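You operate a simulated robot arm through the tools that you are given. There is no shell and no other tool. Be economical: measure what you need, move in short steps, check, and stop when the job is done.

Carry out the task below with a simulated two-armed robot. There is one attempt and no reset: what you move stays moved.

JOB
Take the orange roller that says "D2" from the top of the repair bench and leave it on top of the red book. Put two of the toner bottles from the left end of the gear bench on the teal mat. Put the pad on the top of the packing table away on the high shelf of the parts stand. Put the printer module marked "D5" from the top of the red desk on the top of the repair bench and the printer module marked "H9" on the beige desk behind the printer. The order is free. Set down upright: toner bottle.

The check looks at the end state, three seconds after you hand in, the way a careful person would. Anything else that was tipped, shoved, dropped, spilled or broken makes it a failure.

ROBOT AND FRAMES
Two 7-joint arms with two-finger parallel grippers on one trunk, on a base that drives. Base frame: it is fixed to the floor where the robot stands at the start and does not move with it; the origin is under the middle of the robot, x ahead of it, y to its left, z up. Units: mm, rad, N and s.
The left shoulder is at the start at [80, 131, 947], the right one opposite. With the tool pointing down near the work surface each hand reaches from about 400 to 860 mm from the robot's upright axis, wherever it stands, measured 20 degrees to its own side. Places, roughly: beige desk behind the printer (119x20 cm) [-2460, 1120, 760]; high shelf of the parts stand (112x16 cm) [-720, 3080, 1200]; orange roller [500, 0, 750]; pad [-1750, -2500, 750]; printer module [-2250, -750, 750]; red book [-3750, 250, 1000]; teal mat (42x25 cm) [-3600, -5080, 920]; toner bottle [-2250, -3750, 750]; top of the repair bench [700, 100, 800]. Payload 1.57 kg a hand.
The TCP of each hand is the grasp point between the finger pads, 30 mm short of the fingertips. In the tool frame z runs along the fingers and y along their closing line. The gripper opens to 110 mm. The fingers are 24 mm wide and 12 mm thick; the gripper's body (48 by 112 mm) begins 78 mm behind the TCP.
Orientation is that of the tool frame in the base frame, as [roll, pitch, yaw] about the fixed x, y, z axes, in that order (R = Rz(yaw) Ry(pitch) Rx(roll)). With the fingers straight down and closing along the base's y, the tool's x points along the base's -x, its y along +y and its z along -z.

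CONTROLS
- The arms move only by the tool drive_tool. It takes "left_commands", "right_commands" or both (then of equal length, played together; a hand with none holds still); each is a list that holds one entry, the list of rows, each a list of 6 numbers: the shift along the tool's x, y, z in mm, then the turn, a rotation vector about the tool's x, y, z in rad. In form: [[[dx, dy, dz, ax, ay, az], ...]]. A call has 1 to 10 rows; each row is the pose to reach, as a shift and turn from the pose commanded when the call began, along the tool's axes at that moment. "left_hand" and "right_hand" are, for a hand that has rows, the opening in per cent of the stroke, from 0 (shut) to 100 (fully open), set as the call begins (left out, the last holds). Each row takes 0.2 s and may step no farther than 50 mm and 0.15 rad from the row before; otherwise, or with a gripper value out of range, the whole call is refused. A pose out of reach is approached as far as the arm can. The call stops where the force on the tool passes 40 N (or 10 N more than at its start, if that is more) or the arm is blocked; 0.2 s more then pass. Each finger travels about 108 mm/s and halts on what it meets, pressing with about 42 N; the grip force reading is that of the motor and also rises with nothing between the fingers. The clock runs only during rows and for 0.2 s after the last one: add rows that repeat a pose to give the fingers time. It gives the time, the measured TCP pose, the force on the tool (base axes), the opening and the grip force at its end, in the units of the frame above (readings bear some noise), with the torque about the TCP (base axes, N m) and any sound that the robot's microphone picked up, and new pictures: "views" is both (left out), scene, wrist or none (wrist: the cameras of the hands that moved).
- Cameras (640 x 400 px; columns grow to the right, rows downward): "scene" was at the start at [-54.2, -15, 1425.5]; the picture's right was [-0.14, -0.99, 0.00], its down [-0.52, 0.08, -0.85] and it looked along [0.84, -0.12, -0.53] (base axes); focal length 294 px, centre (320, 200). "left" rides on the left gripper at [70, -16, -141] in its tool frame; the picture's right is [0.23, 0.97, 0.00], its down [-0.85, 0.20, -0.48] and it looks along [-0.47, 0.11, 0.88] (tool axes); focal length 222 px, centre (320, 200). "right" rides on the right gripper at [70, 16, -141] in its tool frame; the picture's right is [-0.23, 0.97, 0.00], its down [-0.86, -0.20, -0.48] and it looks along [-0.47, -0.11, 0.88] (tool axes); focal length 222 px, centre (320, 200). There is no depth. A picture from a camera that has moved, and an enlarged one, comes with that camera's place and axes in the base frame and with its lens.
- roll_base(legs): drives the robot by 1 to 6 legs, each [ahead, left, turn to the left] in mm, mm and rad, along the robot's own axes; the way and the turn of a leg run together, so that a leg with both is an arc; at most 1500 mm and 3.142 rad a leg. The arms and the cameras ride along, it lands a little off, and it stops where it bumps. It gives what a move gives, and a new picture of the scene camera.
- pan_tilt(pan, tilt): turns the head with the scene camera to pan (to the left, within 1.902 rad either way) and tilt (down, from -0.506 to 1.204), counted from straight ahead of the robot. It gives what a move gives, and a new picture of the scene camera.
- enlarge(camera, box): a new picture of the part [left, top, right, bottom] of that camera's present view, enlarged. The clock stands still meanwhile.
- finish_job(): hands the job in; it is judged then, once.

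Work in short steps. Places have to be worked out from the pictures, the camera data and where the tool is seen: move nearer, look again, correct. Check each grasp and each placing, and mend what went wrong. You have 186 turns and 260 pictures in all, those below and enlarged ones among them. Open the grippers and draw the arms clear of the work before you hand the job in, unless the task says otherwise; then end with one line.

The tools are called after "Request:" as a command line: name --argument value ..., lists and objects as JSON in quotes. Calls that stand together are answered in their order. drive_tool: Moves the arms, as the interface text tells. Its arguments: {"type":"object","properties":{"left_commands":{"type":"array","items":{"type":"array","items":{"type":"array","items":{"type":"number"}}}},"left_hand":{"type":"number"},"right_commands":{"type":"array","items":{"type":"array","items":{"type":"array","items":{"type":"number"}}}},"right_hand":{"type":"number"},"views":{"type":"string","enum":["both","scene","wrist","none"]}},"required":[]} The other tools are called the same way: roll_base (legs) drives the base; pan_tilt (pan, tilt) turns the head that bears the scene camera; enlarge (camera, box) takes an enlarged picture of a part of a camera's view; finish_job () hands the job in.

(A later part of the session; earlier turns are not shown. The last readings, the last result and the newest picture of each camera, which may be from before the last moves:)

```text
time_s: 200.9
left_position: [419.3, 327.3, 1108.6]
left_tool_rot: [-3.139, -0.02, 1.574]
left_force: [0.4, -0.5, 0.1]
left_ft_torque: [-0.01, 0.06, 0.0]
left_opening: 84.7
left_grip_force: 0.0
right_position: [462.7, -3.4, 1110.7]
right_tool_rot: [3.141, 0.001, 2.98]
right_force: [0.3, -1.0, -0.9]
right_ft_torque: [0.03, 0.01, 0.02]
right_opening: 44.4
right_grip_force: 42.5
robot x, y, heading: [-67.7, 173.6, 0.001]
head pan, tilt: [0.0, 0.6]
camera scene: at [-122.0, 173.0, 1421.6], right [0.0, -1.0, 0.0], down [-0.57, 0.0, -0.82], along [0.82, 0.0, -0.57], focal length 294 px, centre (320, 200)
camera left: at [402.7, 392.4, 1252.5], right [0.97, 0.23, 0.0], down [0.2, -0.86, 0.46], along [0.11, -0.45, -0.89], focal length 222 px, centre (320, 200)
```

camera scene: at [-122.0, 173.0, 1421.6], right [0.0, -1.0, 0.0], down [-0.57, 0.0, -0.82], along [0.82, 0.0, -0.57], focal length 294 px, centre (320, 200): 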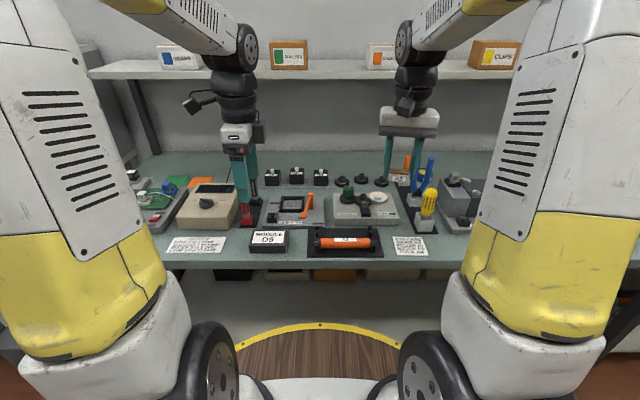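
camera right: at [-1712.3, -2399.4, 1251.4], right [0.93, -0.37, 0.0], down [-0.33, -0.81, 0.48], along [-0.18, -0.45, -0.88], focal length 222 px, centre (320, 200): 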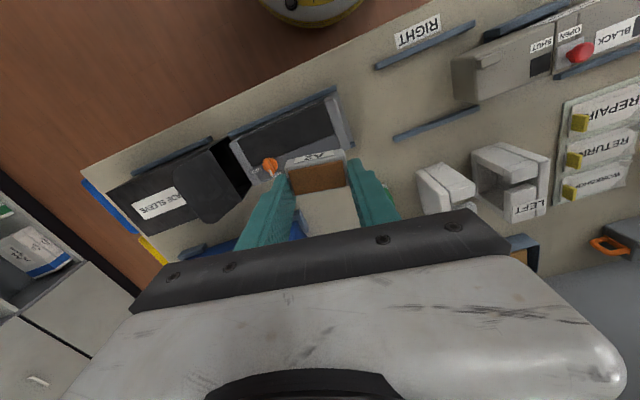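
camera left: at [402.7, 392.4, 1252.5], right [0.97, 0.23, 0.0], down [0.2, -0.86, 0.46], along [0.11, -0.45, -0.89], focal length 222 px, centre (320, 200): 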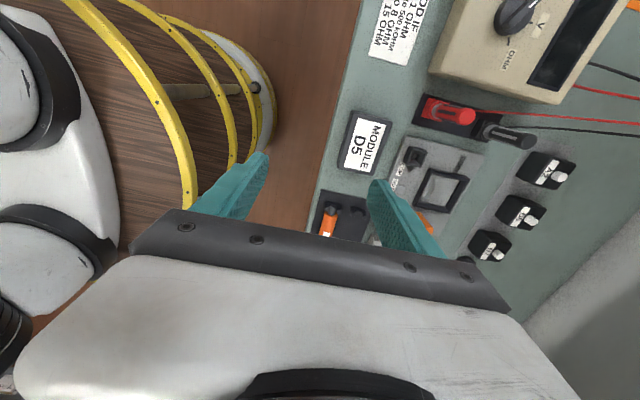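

D5 sits well on the bench. Now drive to the parts stand with the pad: back off, turn left, drive up the corridor.

Request:
roll_base --legs '[[-190, 0, 0], [0, 0, 1.571], [1500, 0, 0], [300, 0, 0]]'

Request:
pan_tilt --pan 0.3 --tilt 0.25

```text
time_s: 215.1
left_position: [-370.7, 2488.0, 1109.8]
left_tool_rot: [-3.139, -0.02, 3.118]
left_force: [0.0, -0.1, -0.2]
left_ft_torque: [0.04, -0.01, 0.0]
left_opening: 84.8
left_grip_force: 0.1
right_position: [-39.5, 2521.3, 1110.6]
right_tool_rot: [-3.141, 0.005, -1.762]
right_force: [0.1, -0.4, -0.4]
right_ft_torque: [-0.05, -0.04, 0.07]
right_opening: 44.0
right_grip_force: 41.3
robot x, y, heading: [-232.4, 1994.6, 1.544]
head pan, tilt: [0.0, 0.6]
camera scene: at [-237.7, 1942.2, 1421.5], right [1.0, -0.03, 0.0], down [-0.02, -0.56, -0.83], along [0.02, 0.82, -0.57], focal length 294 px, centre (320, 200)
```

scene: 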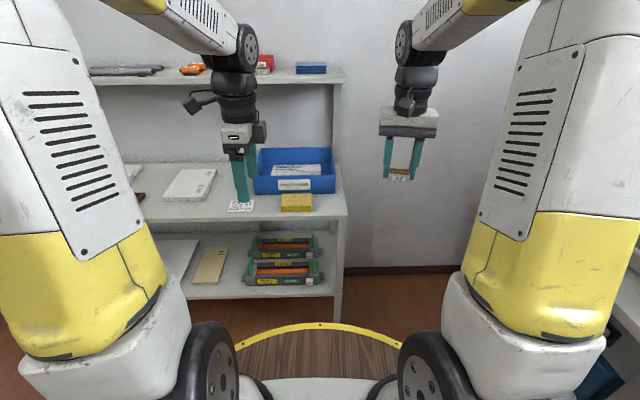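

```text
time_s: 215.9
left_position: [-371.0, 2485.8, 1109.4]
left_tool_rot: [-3.141, -0.019, 3.117]
left_force: [-0.7, 0.4, -0.6]
left_ft_torque: [0.02, 0.02, 0.02]
left_opening: 84.5
left_grip_force: 0.0
right_position: [-40.3, 2520.5, 1110.9]
right_tool_rot: [3.141, 0.003, -1.763]
right_force: [0.0, 0.4, -0.7]
right_ft_torque: [-0.01, 0.02, -0.02]
right_opening: 44.4
right_grip_force: 42.2
robot x, y, heading: [-233.1, 1996.9, 1.543]
head pan, tilt: [0.3, 0.25]
camera scene: at [-265.2, 1944.0, 1453.7], right [0.96, 0.27, 0.0], down [0.07, -0.24, -0.97], along [-0.26, 0.93, -0.25], focal length 294 px, centre (320, 200)
```

scene: 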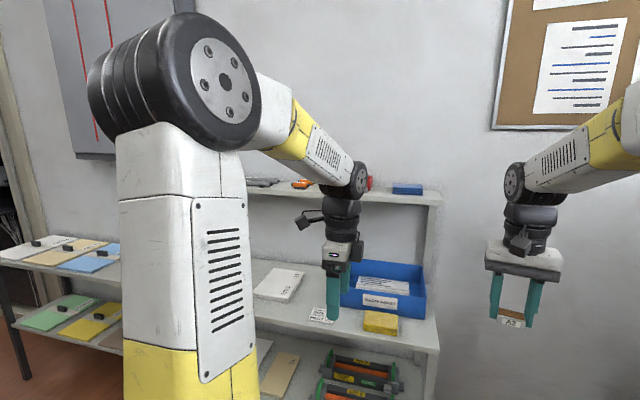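

The top shelf (z≈1200) has free room between the orange and red items. I shift the base left and look again.

Request:
roll_base --legs '[[0, 0, 0.027], [0, 430, 0]]'

Request:
pan_tilt --pan -0.1 --tilt 0.2

```text
time_s: 218.9
left_position: [-811.3, 2482.7, 1108.7]
left_tool_rot: [-3.138, -0.02, -3.133]
left_force: [-0.7, -0.8, 0.6]
left_ft_torque: [0.01, -0.01, 0.01]
left_opening: 84.7
left_grip_force: 0.1
right_position: [-481.5, 2528.2, 1111.5]
right_tool_rot: [3.141, 0.005, -1.727]
right_force: [-1.0, 0.3, 0.1]
right_ft_torque: [0.01, 0.0, -0.02]
right_opening: 44.2
right_grip_force: 41.6
robot x, y, heading: [-654.0, 1997.1, 1.575]
head pan, tilt: [0.3, 0.25]
camera scene: at [-687.2, 1942.4, 1453.8], right [0.95, 0.3, 0.0], down [0.07, -0.24, -0.97], along [-0.29, 0.92, -0.25], focal length 294 px, centre (320, 200)
```

scene: 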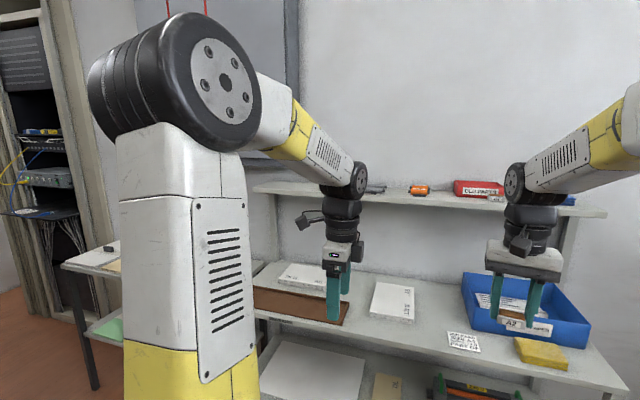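

```text
time_s: 219.7
left_position: [-811.0, 2482.0, 1109.5]
left_tool_rot: [-3.139, -0.018, -3.133]
left_force: [0.0, -0.1, 0.6]
left_ft_torque: [-0.01, -0.01, 0.0]
left_opening: 84.7
left_grip_force: 0.1
right_position: [-481.0, 2527.1, 1111.2]
right_tool_rot: [3.141, 0.003, -1.728]
right_force: [-1.2, 0.5, -1.1]
right_ft_torque: [0.01, 0.02, 0.03]
right_opening: 44.4
right_grip_force: 42.1
robot x, y, heading: [-656.6, 1992.3, 1.575]
head pan, tilt: [-0.099, 0.201]
camera scene: at [-650.5, 1946.1, 1458.3], right [1.0, -0.09, 0.0], down [-0.02, -0.2, -0.98], along [0.09, 0.98, -0.2], focal length 294 px, centre (320, 200)
```

scene: 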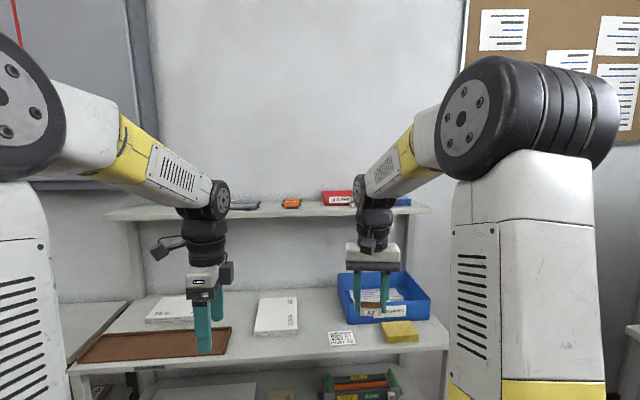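

The left end of the top shelf (x −1300…−1080) looks free. I move ahead a bit and strafe left to it.

Request:
roll_base --legs '[[150, 0, 0], [0, 560, 0]]'

Request:
pan_tilt --pan 0.0 --tilt 0.3

```text
time_s: 223.9
left_position: [-1372.5, 2620.9, 1110.0]
left_tool_rot: [-3.139, -0.021, -3.125]
left_force: [-0.4, -0.5, 0.0]
left_ft_torque: [-0.01, 0.01, -0.01]
left_opening: 84.7
left_grip_force: 0.1
right_position: [-1043.3, 2669.3, 1111.8]
right_tool_rot: [3.141, 0.003, -1.719]
right_force: [0.7, 0.0, -0.9]
right_ft_torque: [-0.02, -0.04, 0.02]
right_opening: 44.2
right_grip_force: 41.8
robot x, y, heading: [-1215.1, 2135.6, 1.585]
head pan, tilt: [-0.099, 0.201]
camera scene: at [-1207.3, 2086.4, 1458.3], right [1.0, -0.09, 0.0], down [-0.02, -0.2, -0.98], along [0.08, 0.98, -0.2], focal length 294 px, centre (320, 200)
```

scene: 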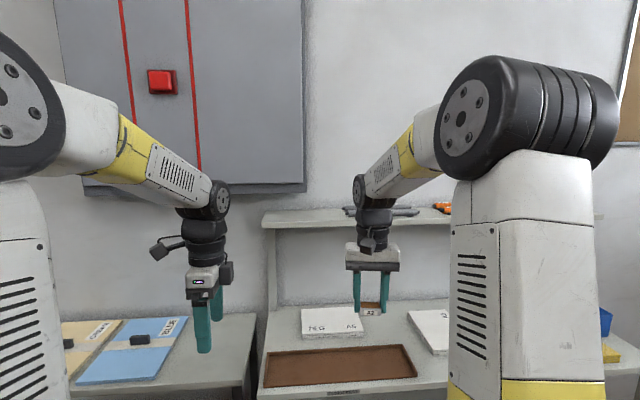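

```text
time_s: 224.6
left_position: [-1373.5, 2620.3, 1108.5]
left_tool_rot: [-3.139, -0.019, -3.124]
left_force: [0.1, -0.1, -0.2]
left_ft_torque: [0.04, -0.03, 0.03]
left_opening: 84.9
left_grip_force: 0.0
right_position: [-1042.1, 2669.5, 1111.0]
right_tool_rot: [-3.141, 0.003, -1.719]
right_force: [-1.1, 0.1, 0.0]
right_ft_torque: [0.02, -0.01, 0.01]
right_opening: 44.4
right_grip_force: 42.1
robot x, y, heading: [-1210.4, 2135.6, 1.585]
head pan, tilt: [0.0, 0.3]
camera scene: at [-1216.6, 2087.0, 1449.1], right [1.0, 0.01, 0.0], down [0.0, -0.3, -0.96], along [-0.01, 0.96, -0.3], focal length 294 px, centre (320, 200)
```

scene: 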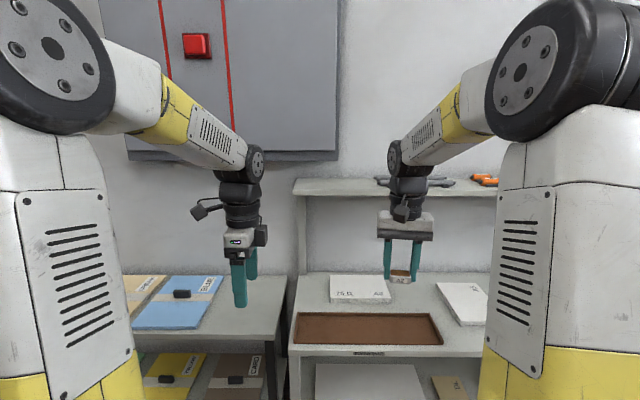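

The shelf's left end is free: front edge y≈3010, z≈1195, x −1300…−1030. Raise the right hand above shelf level and pull the left back a bit.

Request:
drive_tool --right_commands '[[[0, 0, -40, 0, 0, 0], [0, 0, -80, 0, 0, 0], [0, 0, -120, 0, 0, 0], [0, 0, -155, 0, 0, 0]]]' --left_commands '[[[0, -20, 0, 0, 0, 0], [0, -40, 0, 0, 0, 0], [0, -60, 0, 0, 0, 0], [0, -60, 0, 0, 0, 0]]]' --views "none"

Request:
roll_base --legs '[[150, 60, 0]]'

```text
time_s: 225.6
left_position: [-1370.9, 2561.6, 1111.6]
left_tool_rot: [-3.14, -0.02, -3.126]
left_force: [0.6, 0.5, 0.3]
left_ft_torque: [-0.03, 0.0, 0.01]
left_opening: 84.8
left_grip_force: 0.1
right_position: [-1043.6, 2666.5, 1266.9]
right_tool_rot: [3.141, 0.004, -1.72]
right_force: [-0.2, -0.7, 0.5]
right_ft_torque: [-0.02, 0.02, 0.0]
right_opening: 44.3
right_grip_force: 41.4
robot x, y, heading: [-1214.5, 2137.7, 1.587]
head pan, tilt: [0.0, 0.3]
```

```text
time_s: 227.0
left_position: [-1435.9, 2709.9, 1110.6]
left_tool_rot: [-3.139, -0.018, -3.12]
left_force: [0.1, -0.2, -0.7]
left_ft_torque: [0.01, 0.0, -0.01]
left_opening: 84.8
left_grip_force: 0.1
right_position: [-1107.0, 2816.4, 1266.2]
right_tool_rot: [-3.14, 0.003, -1.716]
right_force: [0.2, 0.4, 0.6]
right_ft_torque: [0.01, 0.01, -0.06]
right_opening: 43.9
right_grip_force: 41.5
robot x, y, heading: [-1272.2, 2283.9, 1.585]
head pan, tilt: [0.0, 0.3]
camera scene: at [-1278.3, 2236.5, 1449.0], right [1.0, 0.02, 0.0], down [0.0, -0.3, -0.96], along [-0.02, 0.96, -0.3], focal length 294 px, centre (320, 200)
```

scene: 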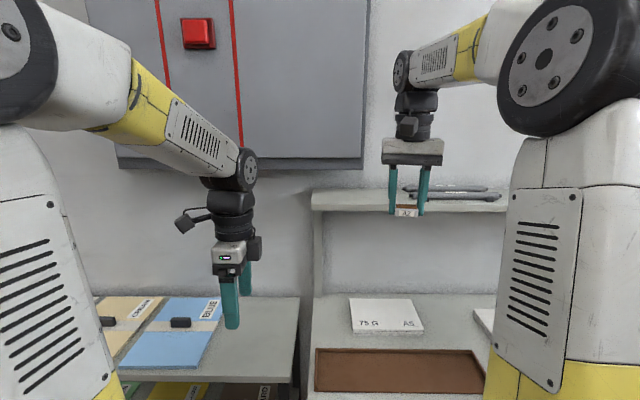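

The wall cabinet overhangs the shelf for x<−1165, and the grey bars start at x≈−1036, so I target x≈−1090, y≈3045. Base ahead 90 mm, then check with the wrist camera.

Request:
roll_base --legs '[[90, 0, -0.015]]'

Request:
drive_tool --right_commands '[[[-10, 0, 0, 0, -0.1, 0], [-20, 0, 0, 0, -0.2, 0], [-30, 0, 0, 0, -0.3, 0], [-40, 0, 0, 0, -0.4, 0]]]'

```text
time_s: 228.1
left_position: [-1429.7, 2801.1, 1110.1]
left_tool_rot: [-3.141, -0.02, -3.137]
left_force: [0.0, -0.7, -0.6]
left_ft_torque: [-0.02, 0.01, -0.01]
left_opening: 84.5
left_grip_force: 0.0
right_position: [-1099.1, 2902.7, 1266.7]
right_tool_rot: [3.141, 0.002, -1.732]
right_force: [0.0, -0.3, -0.5]
right_ft_torque: [0.04, 0.03, -0.01]
right_opening: 44.2
right_grip_force: 41.4
robot x, y, heading: [-1277.7, 2372.9, 1.571]
head pan, tilt: [0.0, 0.3]
camera scene: at [-1279.9, 2326.0, 1449.0], right [1.0, 0.0, 0.0], down [0.0, -0.3, -0.96], along [0.0, 0.96, -0.3], focal length 294 px, centre (320, 200)
```

scene: 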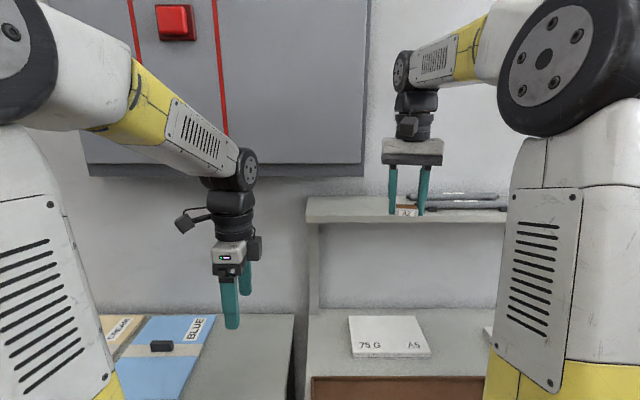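

```text
time_s: 229.1
left_position: [-1429.1, 2801.2, 1110.5]
left_tool_rot: [-3.141, -0.02, -3.135]
left_force: [-0.1, 0.4, 0.7]
left_ft_torque: [0.02, -0.01, 0.0]
left_opening: 84.7
left_grip_force: 0.0
right_position: [-1093.5, 2943.0, 1266.1]
right_tool_rot: [-3.14, 0.406, -1.731]
right_force: [-0.5, 0.7, -0.4]
right_ft_torque: [-0.01, 0.02, 0.01]
right_opening: 44.3
right_grip_force: 41.4
robot x, y, heading: [-1275.9, 2376.3, 1.569]
head pan, tilt: [0.0, 0.3]
camera scene: at [-1279.9, 2326.3, 1449.0], right [1.0, 0.0, 0.0], down [0.0, -0.3, -0.96], along [0.0, 0.96, -0.3], focal length 294 px, centre (320, 200)
camera right: at [-1127.3, 2826.9, 1368.3], right [-0.93, 0.36, 0.09], down [0.29, 0.56, 0.78], along [0.23, 0.75, -0.62], focal length 222 px, centre (320, 200)
```

scene: 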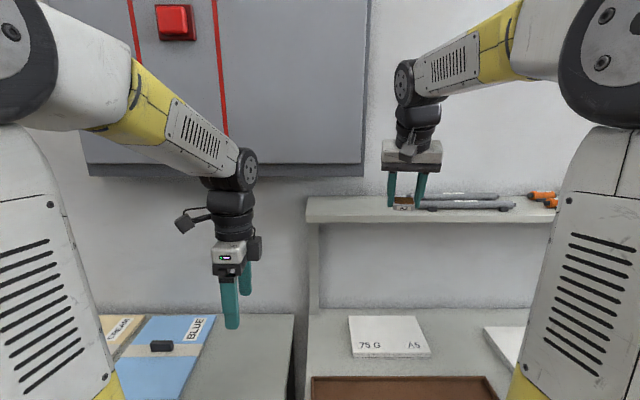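
right: 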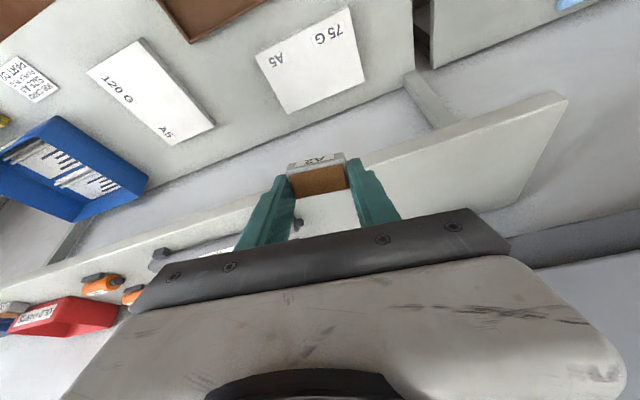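

Move ahead 100 mm over the shelf, keeping height.

Request:
drive_tool --right_commands '[[[-30, 5, 13, 0, 0, 0], [-60, 11, 26, 0, 0, 0], [-91, 16, 39, 0, 0, 0], [-91, 16, 39, 0, 0, 0]]]'

```text
time_s: 230.1
left_position: [-1429.7, 2801.4, 1111.1]
left_tool_rot: [-3.141, -0.019, -3.137]
left_force: [0.8, 0.5, 0.7]
left_ft_torque: [-0.01, 0.02, 0.04]
left_opening: 84.6
left_grip_force: 0.0
right_position: [-1093.8, 3043.8, 1266.1]
right_tool_rot: [-3.141, 0.403, -1.732]
right_force: [-0.2, -0.2, -1.4]
right_ft_torque: [0.03, -0.01, -0.03]
right_opening: 44.3
right_grip_force: 42.6
robot x, y, heading: [-1275.1, 2370.8, 1.573]
head pan, tilt: [0.0, 0.3]
camera scene: at [-1279.9, 2326.3, 1449.0], right [1.0, 0.0, 0.0], down [0.0, -0.3, -0.96], along [0.0, 0.96, -0.3], focal length 294 px, centre (320, 200)
camera right: at [-1127.7, 2926.9, 1367.8], right [-0.93, 0.36, 0.09], down [0.29, 0.56, 0.78], along [0.23, 0.75, -0.63], focal length 222 px, centre (320, 200)
```

scene: 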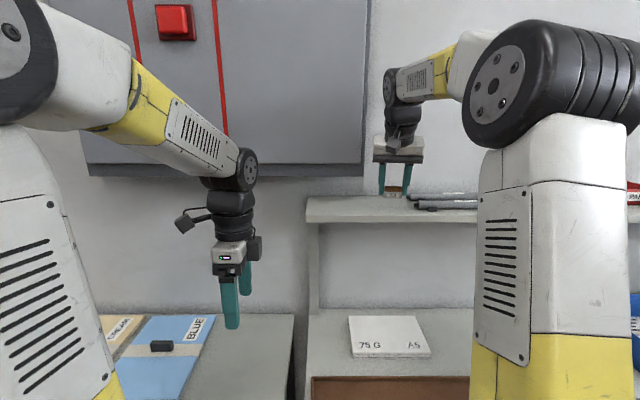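
right: 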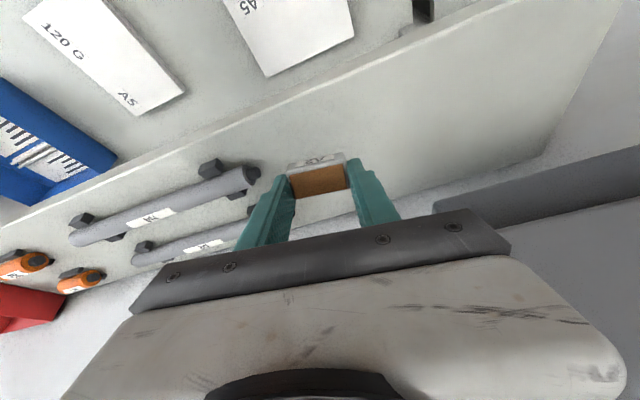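

Well placed. Lower slowly until contact.

Request:
drive_tool --right_commands '[[[3, 6, 9, 0, 0, 0], [8, 6, 18, 0, 0, 0], [10, 6, 23, 0, 0, 0], [11, 6, 26, 0, 0, 0], [12, 6, 29, 0, 0, 0], [14, 6, 32, 0, 0, 0]]]'

```text
time_s: 231.5
left_position: [-1430.8, 2800.6, 1109.7]
left_tool_rot: [-3.141, -0.02, -3.135]
left_force: [-0.2, 0.6, -0.4]
left_ft_torque: [0.0, 0.06, 0.04]
left_opening: 84.7
left_grip_force: 0.2
right_position: [-1099.4, 3044.5, 1233.3]
right_tool_rot: [3.14, 0.412, -1.731]
right_force: [0.5, 0.7, 15.1]
right_ft_torque: [-0.07, -0.03, -0.01]
right_opening: 44.1
right_grip_force: 42.2
robot x, y, heading: [-1277.4, 2373.8, 1.569]
head pan, tilt: [0.0, 0.3]
camera scene: at [-1280.0, 2325.7, 1449.0], right [1.0, 0.0, 0.0], down [0.0, -0.3, -0.96], along [0.0, 0.96, -0.3], focal length 294 px, centre (320, 200)
camera right: at [-1132.7, 2927.3, 1335.0], right [-0.93, 0.36, 0.09], down [0.29, 0.55, 0.78], along [0.23, 0.75, -0.62], focal length 222 px, centre (320, 200)
```

scene: 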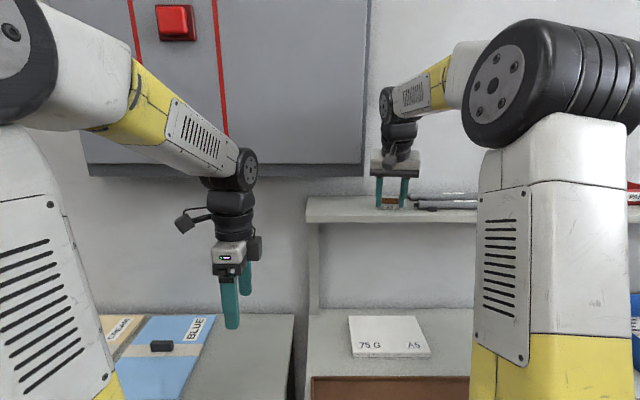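
right: 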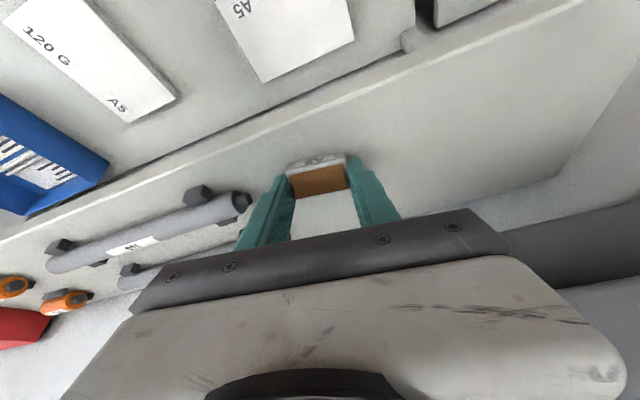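

Contact (15 N). Release gently and look.

Request:
drive_tool --right_commands '[[[0, 0, 0, 0, 0, 0], [0, 0, 0, 0, 0, 0], [0, 0, 0, 0, 0, 0]]]' --right_hand 56 --views "wrist"

```text
time_s: 232.3
left_position: [-1430.2, 2801.4, 1110.6]
left_tool_rot: [-3.14, -0.017, -3.137]
left_force: [-0.3, 0.1, 0.8]
left_ft_torque: [-0.03, 0.02, 0.0]
left_opening: 84.8
left_grip_force: 0.2
right_position: [-1100.1, 3042.7, 1232.0]
right_tool_rot: [3.141, 0.403, -1.73]
right_force: [-10.2, 0.0, 15.7]
right_ft_torque: [-0.04, -0.11, 0.07]
right_opening: 52.7
right_grip_force: 0.1
robot x, y, heading: [-1276.1, 2373.9, 1.572]
head pan, tilt: [0.0, 0.3]
camera right: at [-1134.2, 2927.3, 1333.9], right [-0.93, 0.36, 0.09], down [0.29, 0.56, 0.78], along [0.23, 0.75, -0.62], focal length 222 px, centre (320, 200)
```

right: 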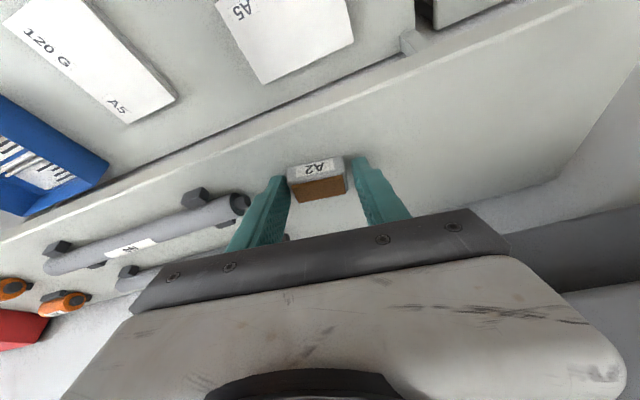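

The pad stands flat on the shelf. Raise the hand straight up, then withdraw.

Request:
drive_tool --right_commands '[[[-2, 0, -5, 0, 0, 0], [-8, 0, -18, 0, 0, 0], [-18, 0, -40, 0, 0, 0], [-10, 0, -50, 0, 0, 0], [25, 0, -65, 0, 0, 0], [65, 0, -80, 0, 0, 0], [105, 0, -95, 0, 0, 0]]]'

Request:
enlarge --camera "scene" --box '[290, 150, 560, 260]'

```text
time_s: 233.9
left_position: [-1429.5, 2803.0, 1110.5]
left_tool_rot: [-3.141, -0.02, -3.135]
left_force: [1.4, -0.2, -0.2]
left_ft_torque: [-0.06, -0.01, 0.02]
left_opening: 85.0
left_grip_force: 0.1
right_position: [-1120.8, 2913.0, 1277.2]
right_tool_rot: [-3.141, 0.401, -1.731]
right_force: [-0.2, 0.7, -0.8]
right_ft_torque: [-0.04, -0.03, 0.03]
right_opening: 61.6
right_grip_force: 0.1
robot x, y, heading: [-1272.0, 2374.6, 1.572]
head pan, tilt: [0.0, 0.3]
camera scene: at [-1279.9, 2326.7, 1449.0], right [1.0, 0.0, 0.0], down [0.0, -0.3, -0.96], along [0.0, 0.96, -0.3], focal length 294 px, centre (320, 200)
camera right: at [-1154.4, 2796.8, 1378.5], right [-0.93, 0.36, 0.09], down [0.29, 0.56, 0.78], along [0.23, 0.75, -0.63], focal length 222 px, centre (320, 200)
```

scene: 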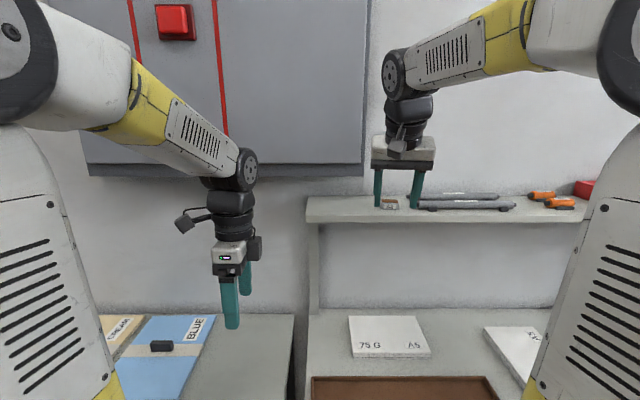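
right: 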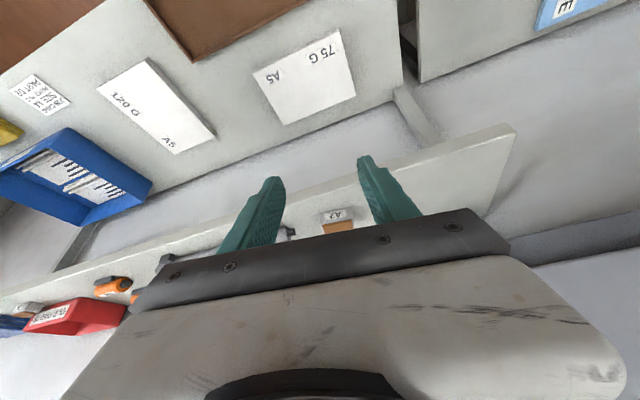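

```text
2.37 times, centred on (425, 205) of scene
camera zoom: at [-1279.9, 2326.7, 1449.0], right [1.0, 0.0, 0.0], down [0.0, -0.3, -0.96], along [0.0, 0.96, -0.3], focal length 696 px, centre (71, 188)
```

zoom: 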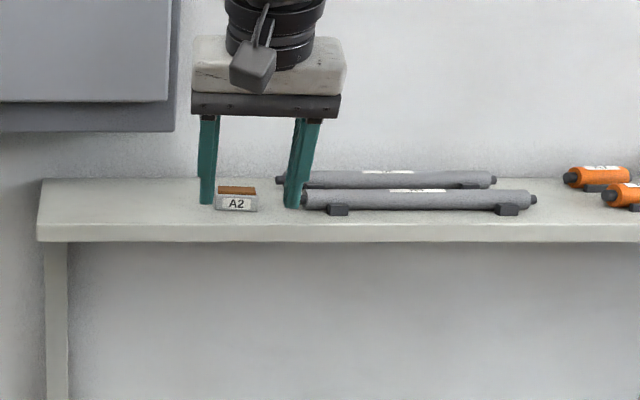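

Pad A2 is on the high shelf. Level and lower the right hand, then drive back down the corridor toward the gear bench.

Request:
drive_tool --right_commands '[[[25, 0, -10, 0, 0.1, 0], [45, 0, 10, 0, 0.2, 0], [60, 0, 40, 0, 0.3, 0], [75, 0, 75, 0, 0.4, 0], [95, 0, 110, 0, 0.4, 0]]]' --right_hand 100 --left_commands '[[[0, 0, 0, 0, 0, 0], [0, 0, 0, 0, 0, 0], [0, 0, 0, 0, 0, 0], [0, 0, 0, 0, 0, 0], [0, 0, 0, 0, 0, 0]]]' --left_hand 100 --views "none"

Request:
roll_base --legs '[[-230, 0, 0], [0, -1000, 0], [0, 0, -3.14], [1500, 0, 0], [1500, 0, 0], [800, 0, 0]]'

Request:
pan_tilt --pan -0.4 --tilt 0.3

```text
time_s: 235.1
left_position: [-1430.6, 2802.6, 1109.6]
left_tool_rot: [-3.139, -0.019, -3.136]
left_force: [-0.3, 0.1, -0.7]
left_ft_torque: [0.05, 0.02, 0.0]
left_opening: 110.0
left_grip_force: 0.1
right_position: [-1126.6, 2870.0, 1139.1]
right_tool_rot: [-3.141, 0.002, -1.731]
right_force: [0.4, -0.1, -0.9]
right_ft_torque: [-0.02, 0.01, 0.01]
right_opening: 109.9
right_grip_force: 0.1
robot x, y, heading: [-1279.6, 2376.3, 1.573]
head pan, tilt: [0.0, 0.3]
```

```text
time_s: 266.6
left_position: [-16.5, -2042.7, 1111.1]
left_tool_rot: [-3.141, -0.019, 0.017]
left_force: [-0.7, 0.0, 1.2]
left_ft_torque: [0.02, -0.02, -0.01]
left_opening: 109.9
left_grip_force: 0.2
right_position: [-318.7, -2112.7, 1139.9]
right_tool_rot: [-3.141, 0.002, 1.423]
right_force: [0.1, -0.6, 0.5]
right_ft_torque: [0.04, 0.01, 0.03]
right_opening: 110.1
right_grip_force: 0.1
robot x, y, heading: [-179.3, -1618.5, -1.557]
head pan, tilt: [0.0, 0.3]
camera scene: at [-177.8, -1573.1, 1449.0], right [-1.0, -0.01, 0.0], down [0.0, 0.3, -0.96], along [0.01, -0.96, -0.3], focal length 294 px, centre (320, 200)
```

scene: 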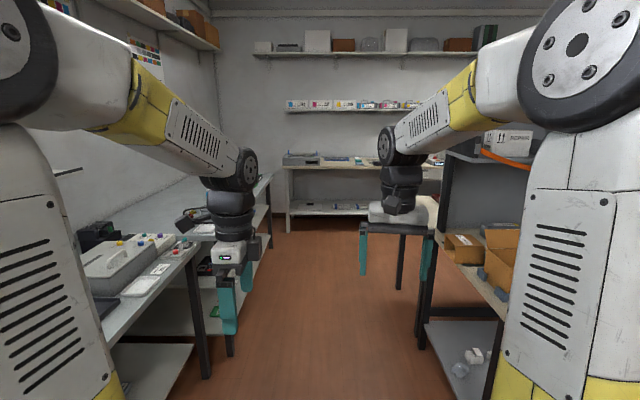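

```text
time_s: 267.5
left_position: [-16.3, -2042.5, 1111.0]
left_tool_rot: [-3.14, -0.019, 0.015]
left_force: [0.0, -0.1, -0.3]
left_ft_torque: [0.05, 0.0, 0.0]
left_opening: 110.1
left_grip_force: 0.0
right_position: [-318.8, -2113.1, 1140.3]
right_tool_rot: [-3.141, 0.004, 1.422]
right_force: [0.4, -0.5, -0.3]
right_ft_torque: [0.01, 0.01, 0.0]
right_opening: 110.1
right_grip_force: 0.1
robot x, y, heading: [-172.4, -1616.7, -1.553]
head pan, tilt: [-0.4, 0.3]
camera scene: at [-214.1, -1566.3, 1449.0], right [-0.93, 0.38, 0.0], down [0.11, 0.27, -0.96], along [-0.36, -0.88, -0.3], focal length 294 px, centre (320, 200)
```

scene: 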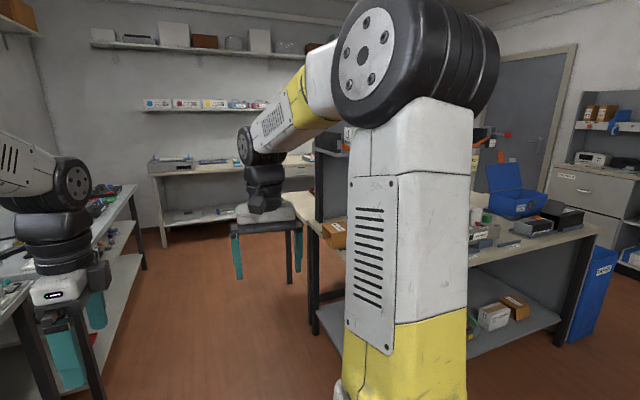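

I'll take the west side: go along the aisle to x≈−2800 and look south for the gear bench.

Request:
roll_base --legs '[[60, 0, 0], [0, 0, -1.585], [1500, 0, 0], [1150, 0, 0], [0, 0, 1.571]]'

Request:
pan_tilt --pan 0.1 --tilt 0.35

```text
time_s: 288.7
left_position: [-2666.5, -2104.1, 1110.8]
left_tool_rot: [-3.14, -0.02, 0.027]
left_force: [0.1, 0.0, -0.7]
left_ft_torque: [-0.02, 0.05, 0.02]
left_opening: 110.1
left_grip_force: 0.1
right_position: [-2968.5, -2177.2, 1139.8]
right_tool_rot: [-3.14, 0.002, 1.431]
right_force: [0.0, 0.4, -0.2]
right_ft_torque: [-0.01, 0.0, -0.01]
right_opening: 110.3
right_grip_force: 0.1
robot x, y, heading: [-2827.4, -1681.9, -1.54]
head pan, tilt: [-0.4, 0.3]
camera scene: at [-2869.3, -1629.9, 1449.0], right [-0.93, 0.37, 0.0], down [0.11, 0.28, -0.96], along [-0.35, -0.89, -0.3], focal length 294 px, centre (320, 200)
```

scene: 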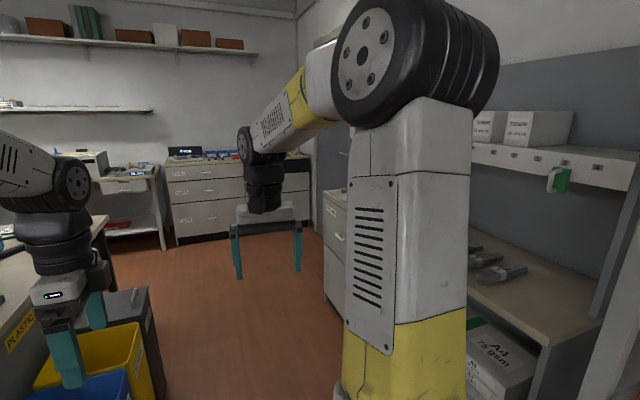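

```text
time_s: 289.6
left_position: [-2665.9, -2105.4, 1110.3]
left_tool_rot: [-3.14, -0.019, 0.026]
left_force: [0.5, 0.1, 1.0]
left_ft_torque: [-0.02, 0.01, 0.04]
left_opening: 110.1
left_grip_force: 0.0
right_position: [-2967.5, -2178.7, 1140.3]
right_tool_rot: [-3.141, 0.005, 1.432]
right_force: [-0.3, -1.3, 0.1]
right_ft_torque: [-0.02, 0.02, -0.01]
right_opening: 110.0
right_grip_force: 0.0
robot x, y, heading: [-2827.7, -1682.1, -1.546]
head pan, tilt: [0.099, 0.351]
camera scene: at [-2823.6, -1635.6, 1444.3], right [-0.99, -0.12, 0.0], down [-0.04, 0.34, -0.94], along [0.11, -0.93, -0.34], focal length 294 px, centre (320, 200)
```

scene: 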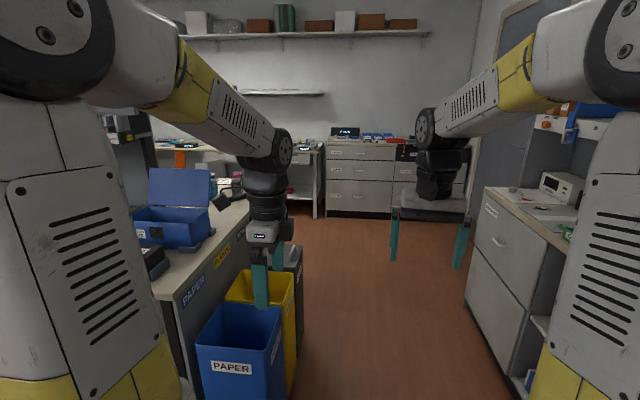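

There's a clear passage south between the bins (x≈−2550) and the right cabinet (x≈−3680). Drive along x≈−3080 and look left to the gear bench.

Request:
roll_base --legs '[[0, -260, -0.025], [1500, 0, 0], [400, 0, 0]]'

Request:
pan_tilt --pan 1.2 --tilt 0.45

```text
time_s: 300.6
left_position: [-2897.9, -3998.6, 1110.8]
left_tool_rot: [-3.14, -0.019, 0.04]
left_force: [0.4, 0.0, 0.2]
left_ft_torque: [-0.01, -0.01, -0.04]
left_opening: 110.1
left_grip_force: 0.0
right_position: [-3198.5, -4078.6, 1139.6]
right_tool_rot: [-3.141, 0.003, 1.445]
right_force: [0.2, 0.3, 0.2]
right_ft_torque: [-0.02, 0.01, -0.01]
right_opening: 109.8
right_grip_force: 0.0
robot x, y, heading: [-3066.6, -3577.8, -1.532]
head pan, tilt: [0.099, 0.351]
camera scene: at [-3061.9, -3532.4, 1444.3], right [-0.99, -0.14, 0.0], down [-0.05, 0.34, -0.94], along [0.13, -0.93, -0.34], focal length 294 px, centre (320, 200)
```

scene: 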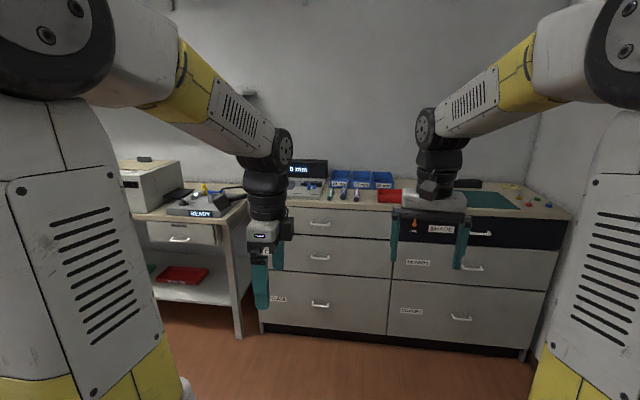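

```text
time_s: 302.0
left_position: [-2898.8, -3999.0, 1110.2]
left_tool_rot: [-3.14, -0.019, 0.039]
left_force: [-0.6, -0.4, 0.4]
left_ft_torque: [-0.03, 0.01, 0.0]
left_opening: 109.8
left_grip_force: 0.2
right_position: [-3199.8, -4076.8, 1139.6]
right_tool_rot: [3.14, 0.004, 1.446]
right_force: [0.7, 0.4, -0.1]
right_ft_torque: [-0.03, -0.01, 0.02]
right_opening: 109.9
right_grip_force: 0.1
robot x, y, heading: [-3062.7, -3575.2, -1.531]
head pan, tilt: [1.201, 0.45]
camera scene: at [-2987.7, -3470.4, 1435.1], right [-0.33, -0.94, 0.0], down [-0.41, 0.14, -0.9], along [0.85, -0.3, -0.44], focal length 294 px, centre (320, 200)
```

scene: 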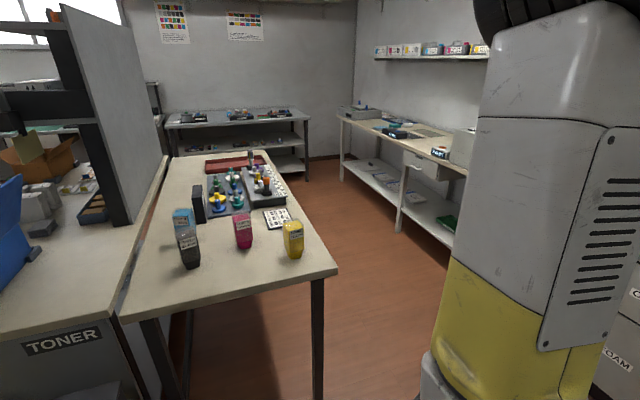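

Toner bottles stand at the near (west) end of the gear bench; the teal mat is on the drawer cabinet to the south. Zoom on the bottles.

Request:
enlarge --camera "scene" --box '[110, 140, 350, 300]'

```text
2.50 times, centred on (230, 220) of scene
camera zoom: at [-2987.7, -3470.4, 1435.1], right [-0.33, -0.94, 0.0], down [-0.41, 0.14, -0.9], along [0.85, -0.3, -0.44], focal length 734 px, centre (545, 150)
```

zoom: 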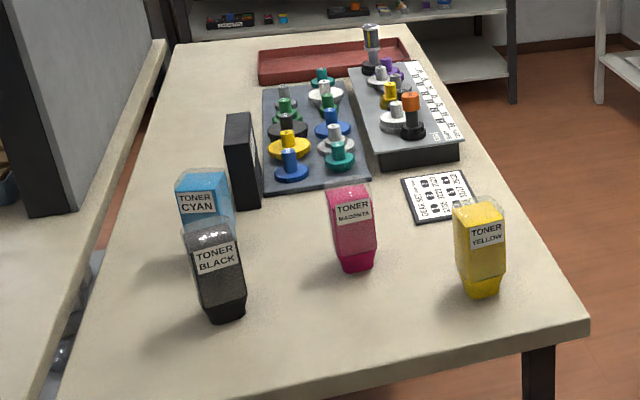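

Four bottles: black, cyan, magenta, yellow. I'll take yellow (right hand) and magenta (left hand). Turn to face the bench's west end and look.

Request:
roll_base --legs '[[0, 0, 1.531], [200, 0, 0]]'

Request:
pan_tilt --pan 0.0 --tilt 0.55

Request:
enlarge --camera "scene" --box '[180, 120, 460, 290]'

```text
time_s: 307.3
left_position: [-2441.2, -3420.5, 1111.0]
left_tool_rot: [-3.14, -0.02, 1.581]
left_force: [0.1, 0.4, 0.7]
left_ft_torque: [-0.03, -0.04, 0.0]
left_opening: 110.0
left_grip_force: 0.1
right_position: [-2372.4, -3723.6, 1139.7]
right_tool_rot: [3.141, 0.005, 2.986]
right_force: [-1.2, 0.3, -0.2]
right_ft_torque: [-0.02, 0.02, -0.02]
right_opening: 110.2
right_grip_force: 0.0
robot x, y, heading: [-2867.5, -3578.1, -0.001]
head pan, tilt: [1.201, 0.45]
camera scene: at [-2977.7, -3493.3, 1435.1], right [0.93, -0.35, 0.0], down [-0.15, -0.41, -0.9], along [0.32, 0.84, -0.44], focal length 294 px, centre (320, 200)
```

scene: 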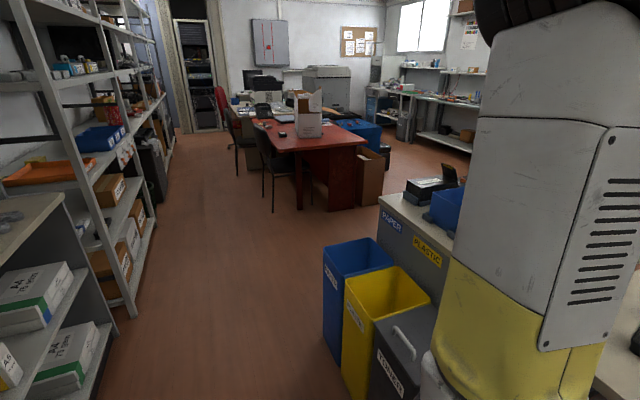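

```text
time_s: 308.7
left_position: [-2441.5, -3419.7, 1109.7]
left_tool_rot: [-3.14, -0.02, 1.582]
left_force: [-0.9, -0.8, -1.0]
left_ft_torque: [-0.01, 0.01, -0.01]
left_opening: 109.8
left_grip_force: 0.2
right_position: [-2372.4, -3724.1, 1139.0]
right_tool_rot: [3.14, 0.004, 2.985]
right_force: [0.3, -0.1, 0.3]
right_ft_torque: [0.01, 0.02, 0.02]
right_opening: 110.1
right_grip_force: 0.1
robot x, y, heading: [-2866.5, -3576.7, 0.013]
head pan, tilt: [0.0, 0.55]
camera scene: at [-2920.4, -3578.5, 1426.1], right [0.01, -1.0, 0.0], down [-0.52, 0.0, -0.85], along [0.85, 0.01, -0.52], focal length 294 px, centre (320, 200)
```

scene: 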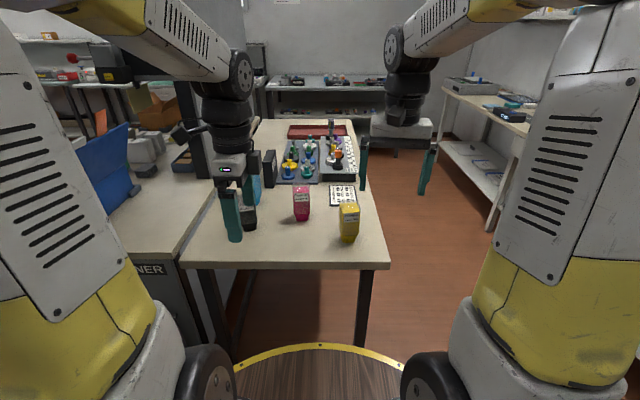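

```text
2.29 times, centred on (320, 205) of scene
camera zoom: at [-2920.4, -3578.5, 1426.1], right [0.01, -1.0, 0.0], down [-0.52, 0.0, -0.85], along [0.85, 0.01, -0.52], focal length 671 px, centre (320, 189)
```

zoom: 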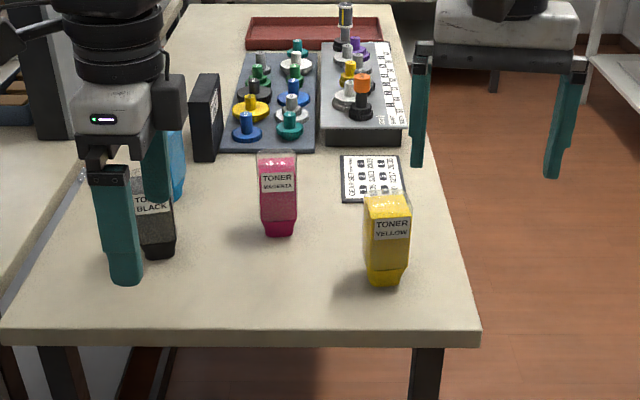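

Bench z≈833; yellow at (−2202, −3658), magenta at (−2083, −3507), height ≈130. Move ahead 70 mm and bring the right hand above yellow.

Request:
roll_base --legs '[[70, 0, -0.01]]'

Request:
drive_tool --right_commands '[[[-30, 27, 10, 0, 0, 0], [-60, 54, 25, 0, 0, 0], [-88, 81, 39, 0, 0, 0], [-88, 81, 39, 0, 0, 0]]]'

```text
time_s: 309.7
left_position: [-2370.6, -3424.9, 1111.0]
left_tool_rot: [-3.14, -0.018, 1.571]
left_force: [-0.7, 0.2, -0.8]
left_ft_torque: [-0.01, -0.03, 0.01]
left_opening: 110.0
left_grip_force: 0.0
right_position: [-2304.0, -3729.2, 1140.3]
right_tool_rot: [-3.141, 0.004, 2.977]
right_force: [0.1, -0.2, 0.6]
right_ft_torque: [-0.01, -0.02, -0.01]
right_opening: 109.9
right_grip_force: 0.1
robot x, y, heading: [-2797.4, -3577.7, -0.003]
head pan, tilt: [0.0, 0.55]
camera scene: at [-2851.0, -3577.9, 1426.0], right [0.0, -1.0, 0.0], down [-0.52, 0.0, -0.85], along [0.85, 0.0, -0.52], focal length 294 px, centre (320, 200)
```

scene: 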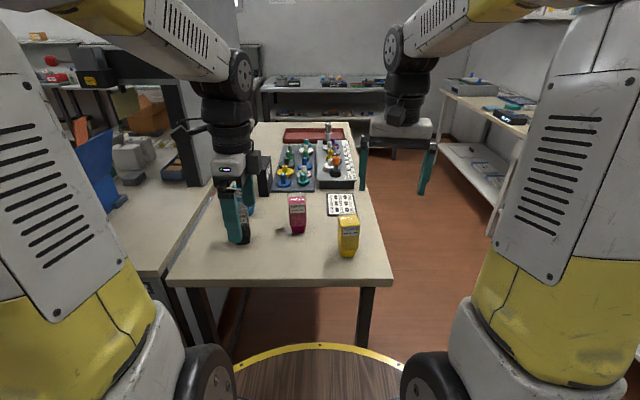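

```text
time_s: 310.7
left_position: [-2369.3, -3425.3, 1110.5]
left_tool_rot: [-3.14, -0.019, 1.571]
left_force: [0.4, 0.1, -0.7]
left_ft_torque: [-0.01, 0.02, 0.01]
left_opening: 109.9
left_grip_force: 0.1
right_position: [-2204.7, -3662.5, 1100.7]
right_tool_rot: [-3.141, 0.004, 2.976]
right_force: [0.7, 0.7, -0.1]
right_ft_torque: [-0.01, -0.01, 0.0]
right_opening: 110.2
right_grip_force: 0.0
robot x, y, heading: [-2795.5, -3577.7, -0.004]
head pan, tilt: [0.0, 0.55]
camera scene: at [-2850.8, -3577.8, 1426.0], right [0.0, -1.0, 0.0], down [-0.52, 0.0, -0.85], along [0.85, 0.0, -0.52], focal length 294 px, centre (320, 200)
camera right: at [-2270.4, -3636.9, 1240.6], right [0.38, 0.92, 0.0], down [0.81, -0.34, 0.48], along [0.44, -0.18, -0.88], focal length 222 px, centre (320, 200)
```

scene: 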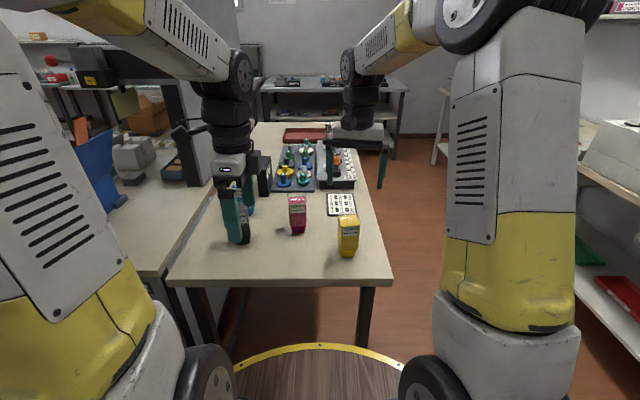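
right: 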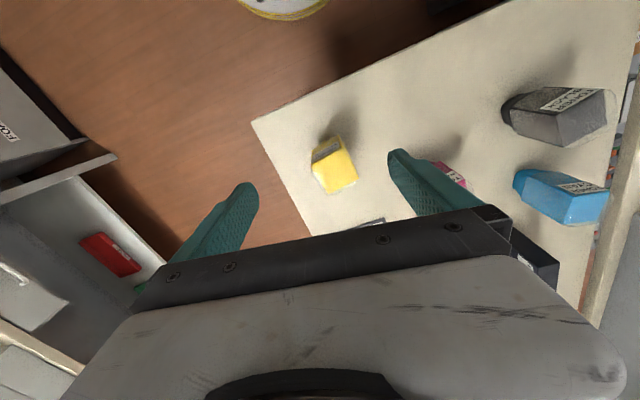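

Yellow's top is ~47 mm square, aligned with the axes, centred about (−2170, −3657). Square up and lower partway.

Request:
drive_tool --right_commands '[[[-15, 5, 15, 0, 0, -0.08], [-34, 10, 35, 0, 0, -0.16], [-34, 10, 65, 0, 0, -0.16]]]' --views "wrist"

```text
time_s: 311.5
left_position: [-2370.5, -3424.0, 1110.7]
left_tool_rot: [-3.141, -0.019, 1.57]
left_force: [0.3, 0.2, -0.8]
left_ft_torque: [-0.02, -0.02, -0.01]
left_opening: 109.9
left_grip_force: 0.2
right_position: [-2168.2, -3661.7, 1037.1]
right_tool_rot: [3.141, 0.005, 3.136]
right_force: [0.7, 0.8, 0.0]
right_ft_torque: [-0.03, -0.02, 0.03]
right_opening: 110.0
right_grip_force: 0.0
robot x, y, heading: [-2798.5, -3572.6, 0.003]
head pan, tilt: [0.0, 0.55]
camera right: at [-2237.5, -3645.4, 1176.5], right [0.23, 0.97, 0.0], down [0.85, -0.2, 0.48], along [0.47, -0.11, -0.88], focal length 222 px, centre (320, 200)
```

right: 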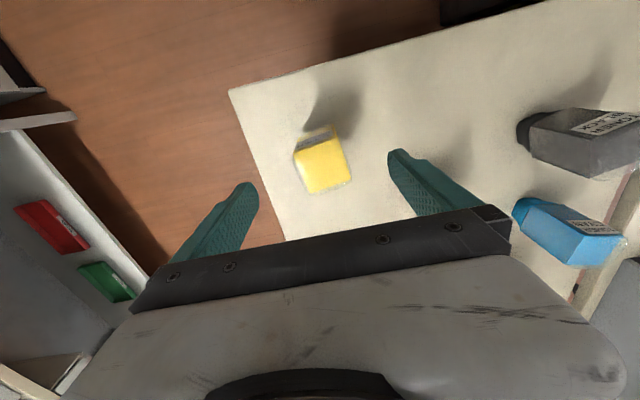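

Centred at (−2162, −3660), turned ~0.1 rad. Align and descend around the body.

Request:
drive_tool --right_commands '[[[-6, 2, 30, 0, 0, -0.08], [-6, 2, 70, 0, 0, -0.08], [-6, 2, 112, 0, 0, -0.08], [-6, 2, 112, 0, 0, -0.08]]]'

```text
time_s: 312.5
left_position: [-2369.8, -3426.3, 1110.6]
left_tool_rot: [-3.14, -0.019, 1.57]
left_force: [-0.6, -0.2, 0.2]
left_ft_torque: [0.02, -0.01, 0.0]
left_opening: 110.2
left_grip_force: 0.0
right_position: [-2161.5, -3659.0, 921.9]
right_tool_rot: [-3.141, 0.003, -3.065]
right_force: [-0.2, 0.0, -0.1]
right_ft_torque: [0.03, 0.01, -0.03]
right_opening: 110.0
right_grip_force: 0.1
robot x, y, heading: [-2798.7, -3574.0, -0.008]
head pan, tilt: [0.0, 0.55]
camera scene: at [-2850.8, -3577.9, 1426.0], right [0.0, -1.0, 0.0], down [-0.52, 0.0, -0.85], along [0.85, 0.0, -0.52], focal length 294 px, centre (320, 200)
camera right: at [-2231.8, -3649.4, 1062.9], right [0.15, 0.99, 0.0], down [0.87, -0.14, 0.48], along [0.48, -0.07, -0.88], focal length 222 px, centre (320, 200)
```

scene: 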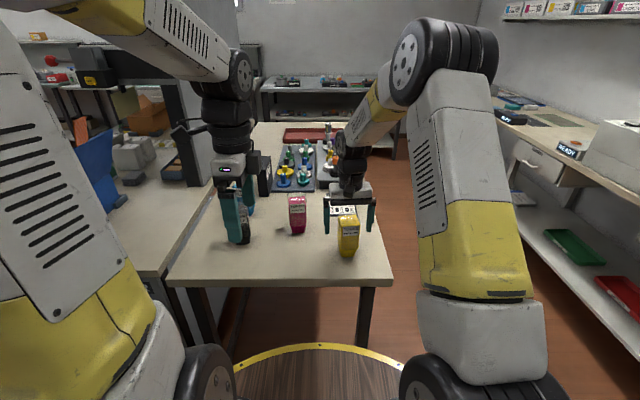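
right: 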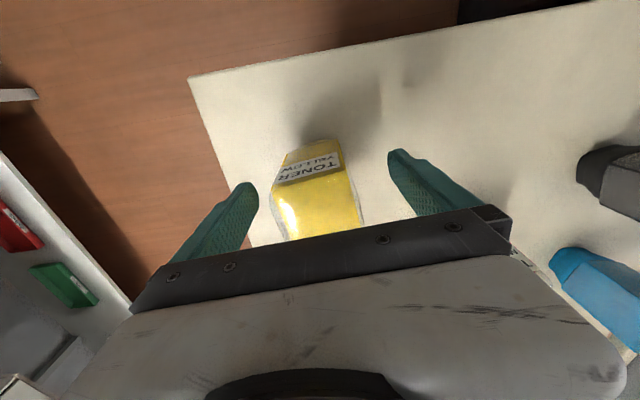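

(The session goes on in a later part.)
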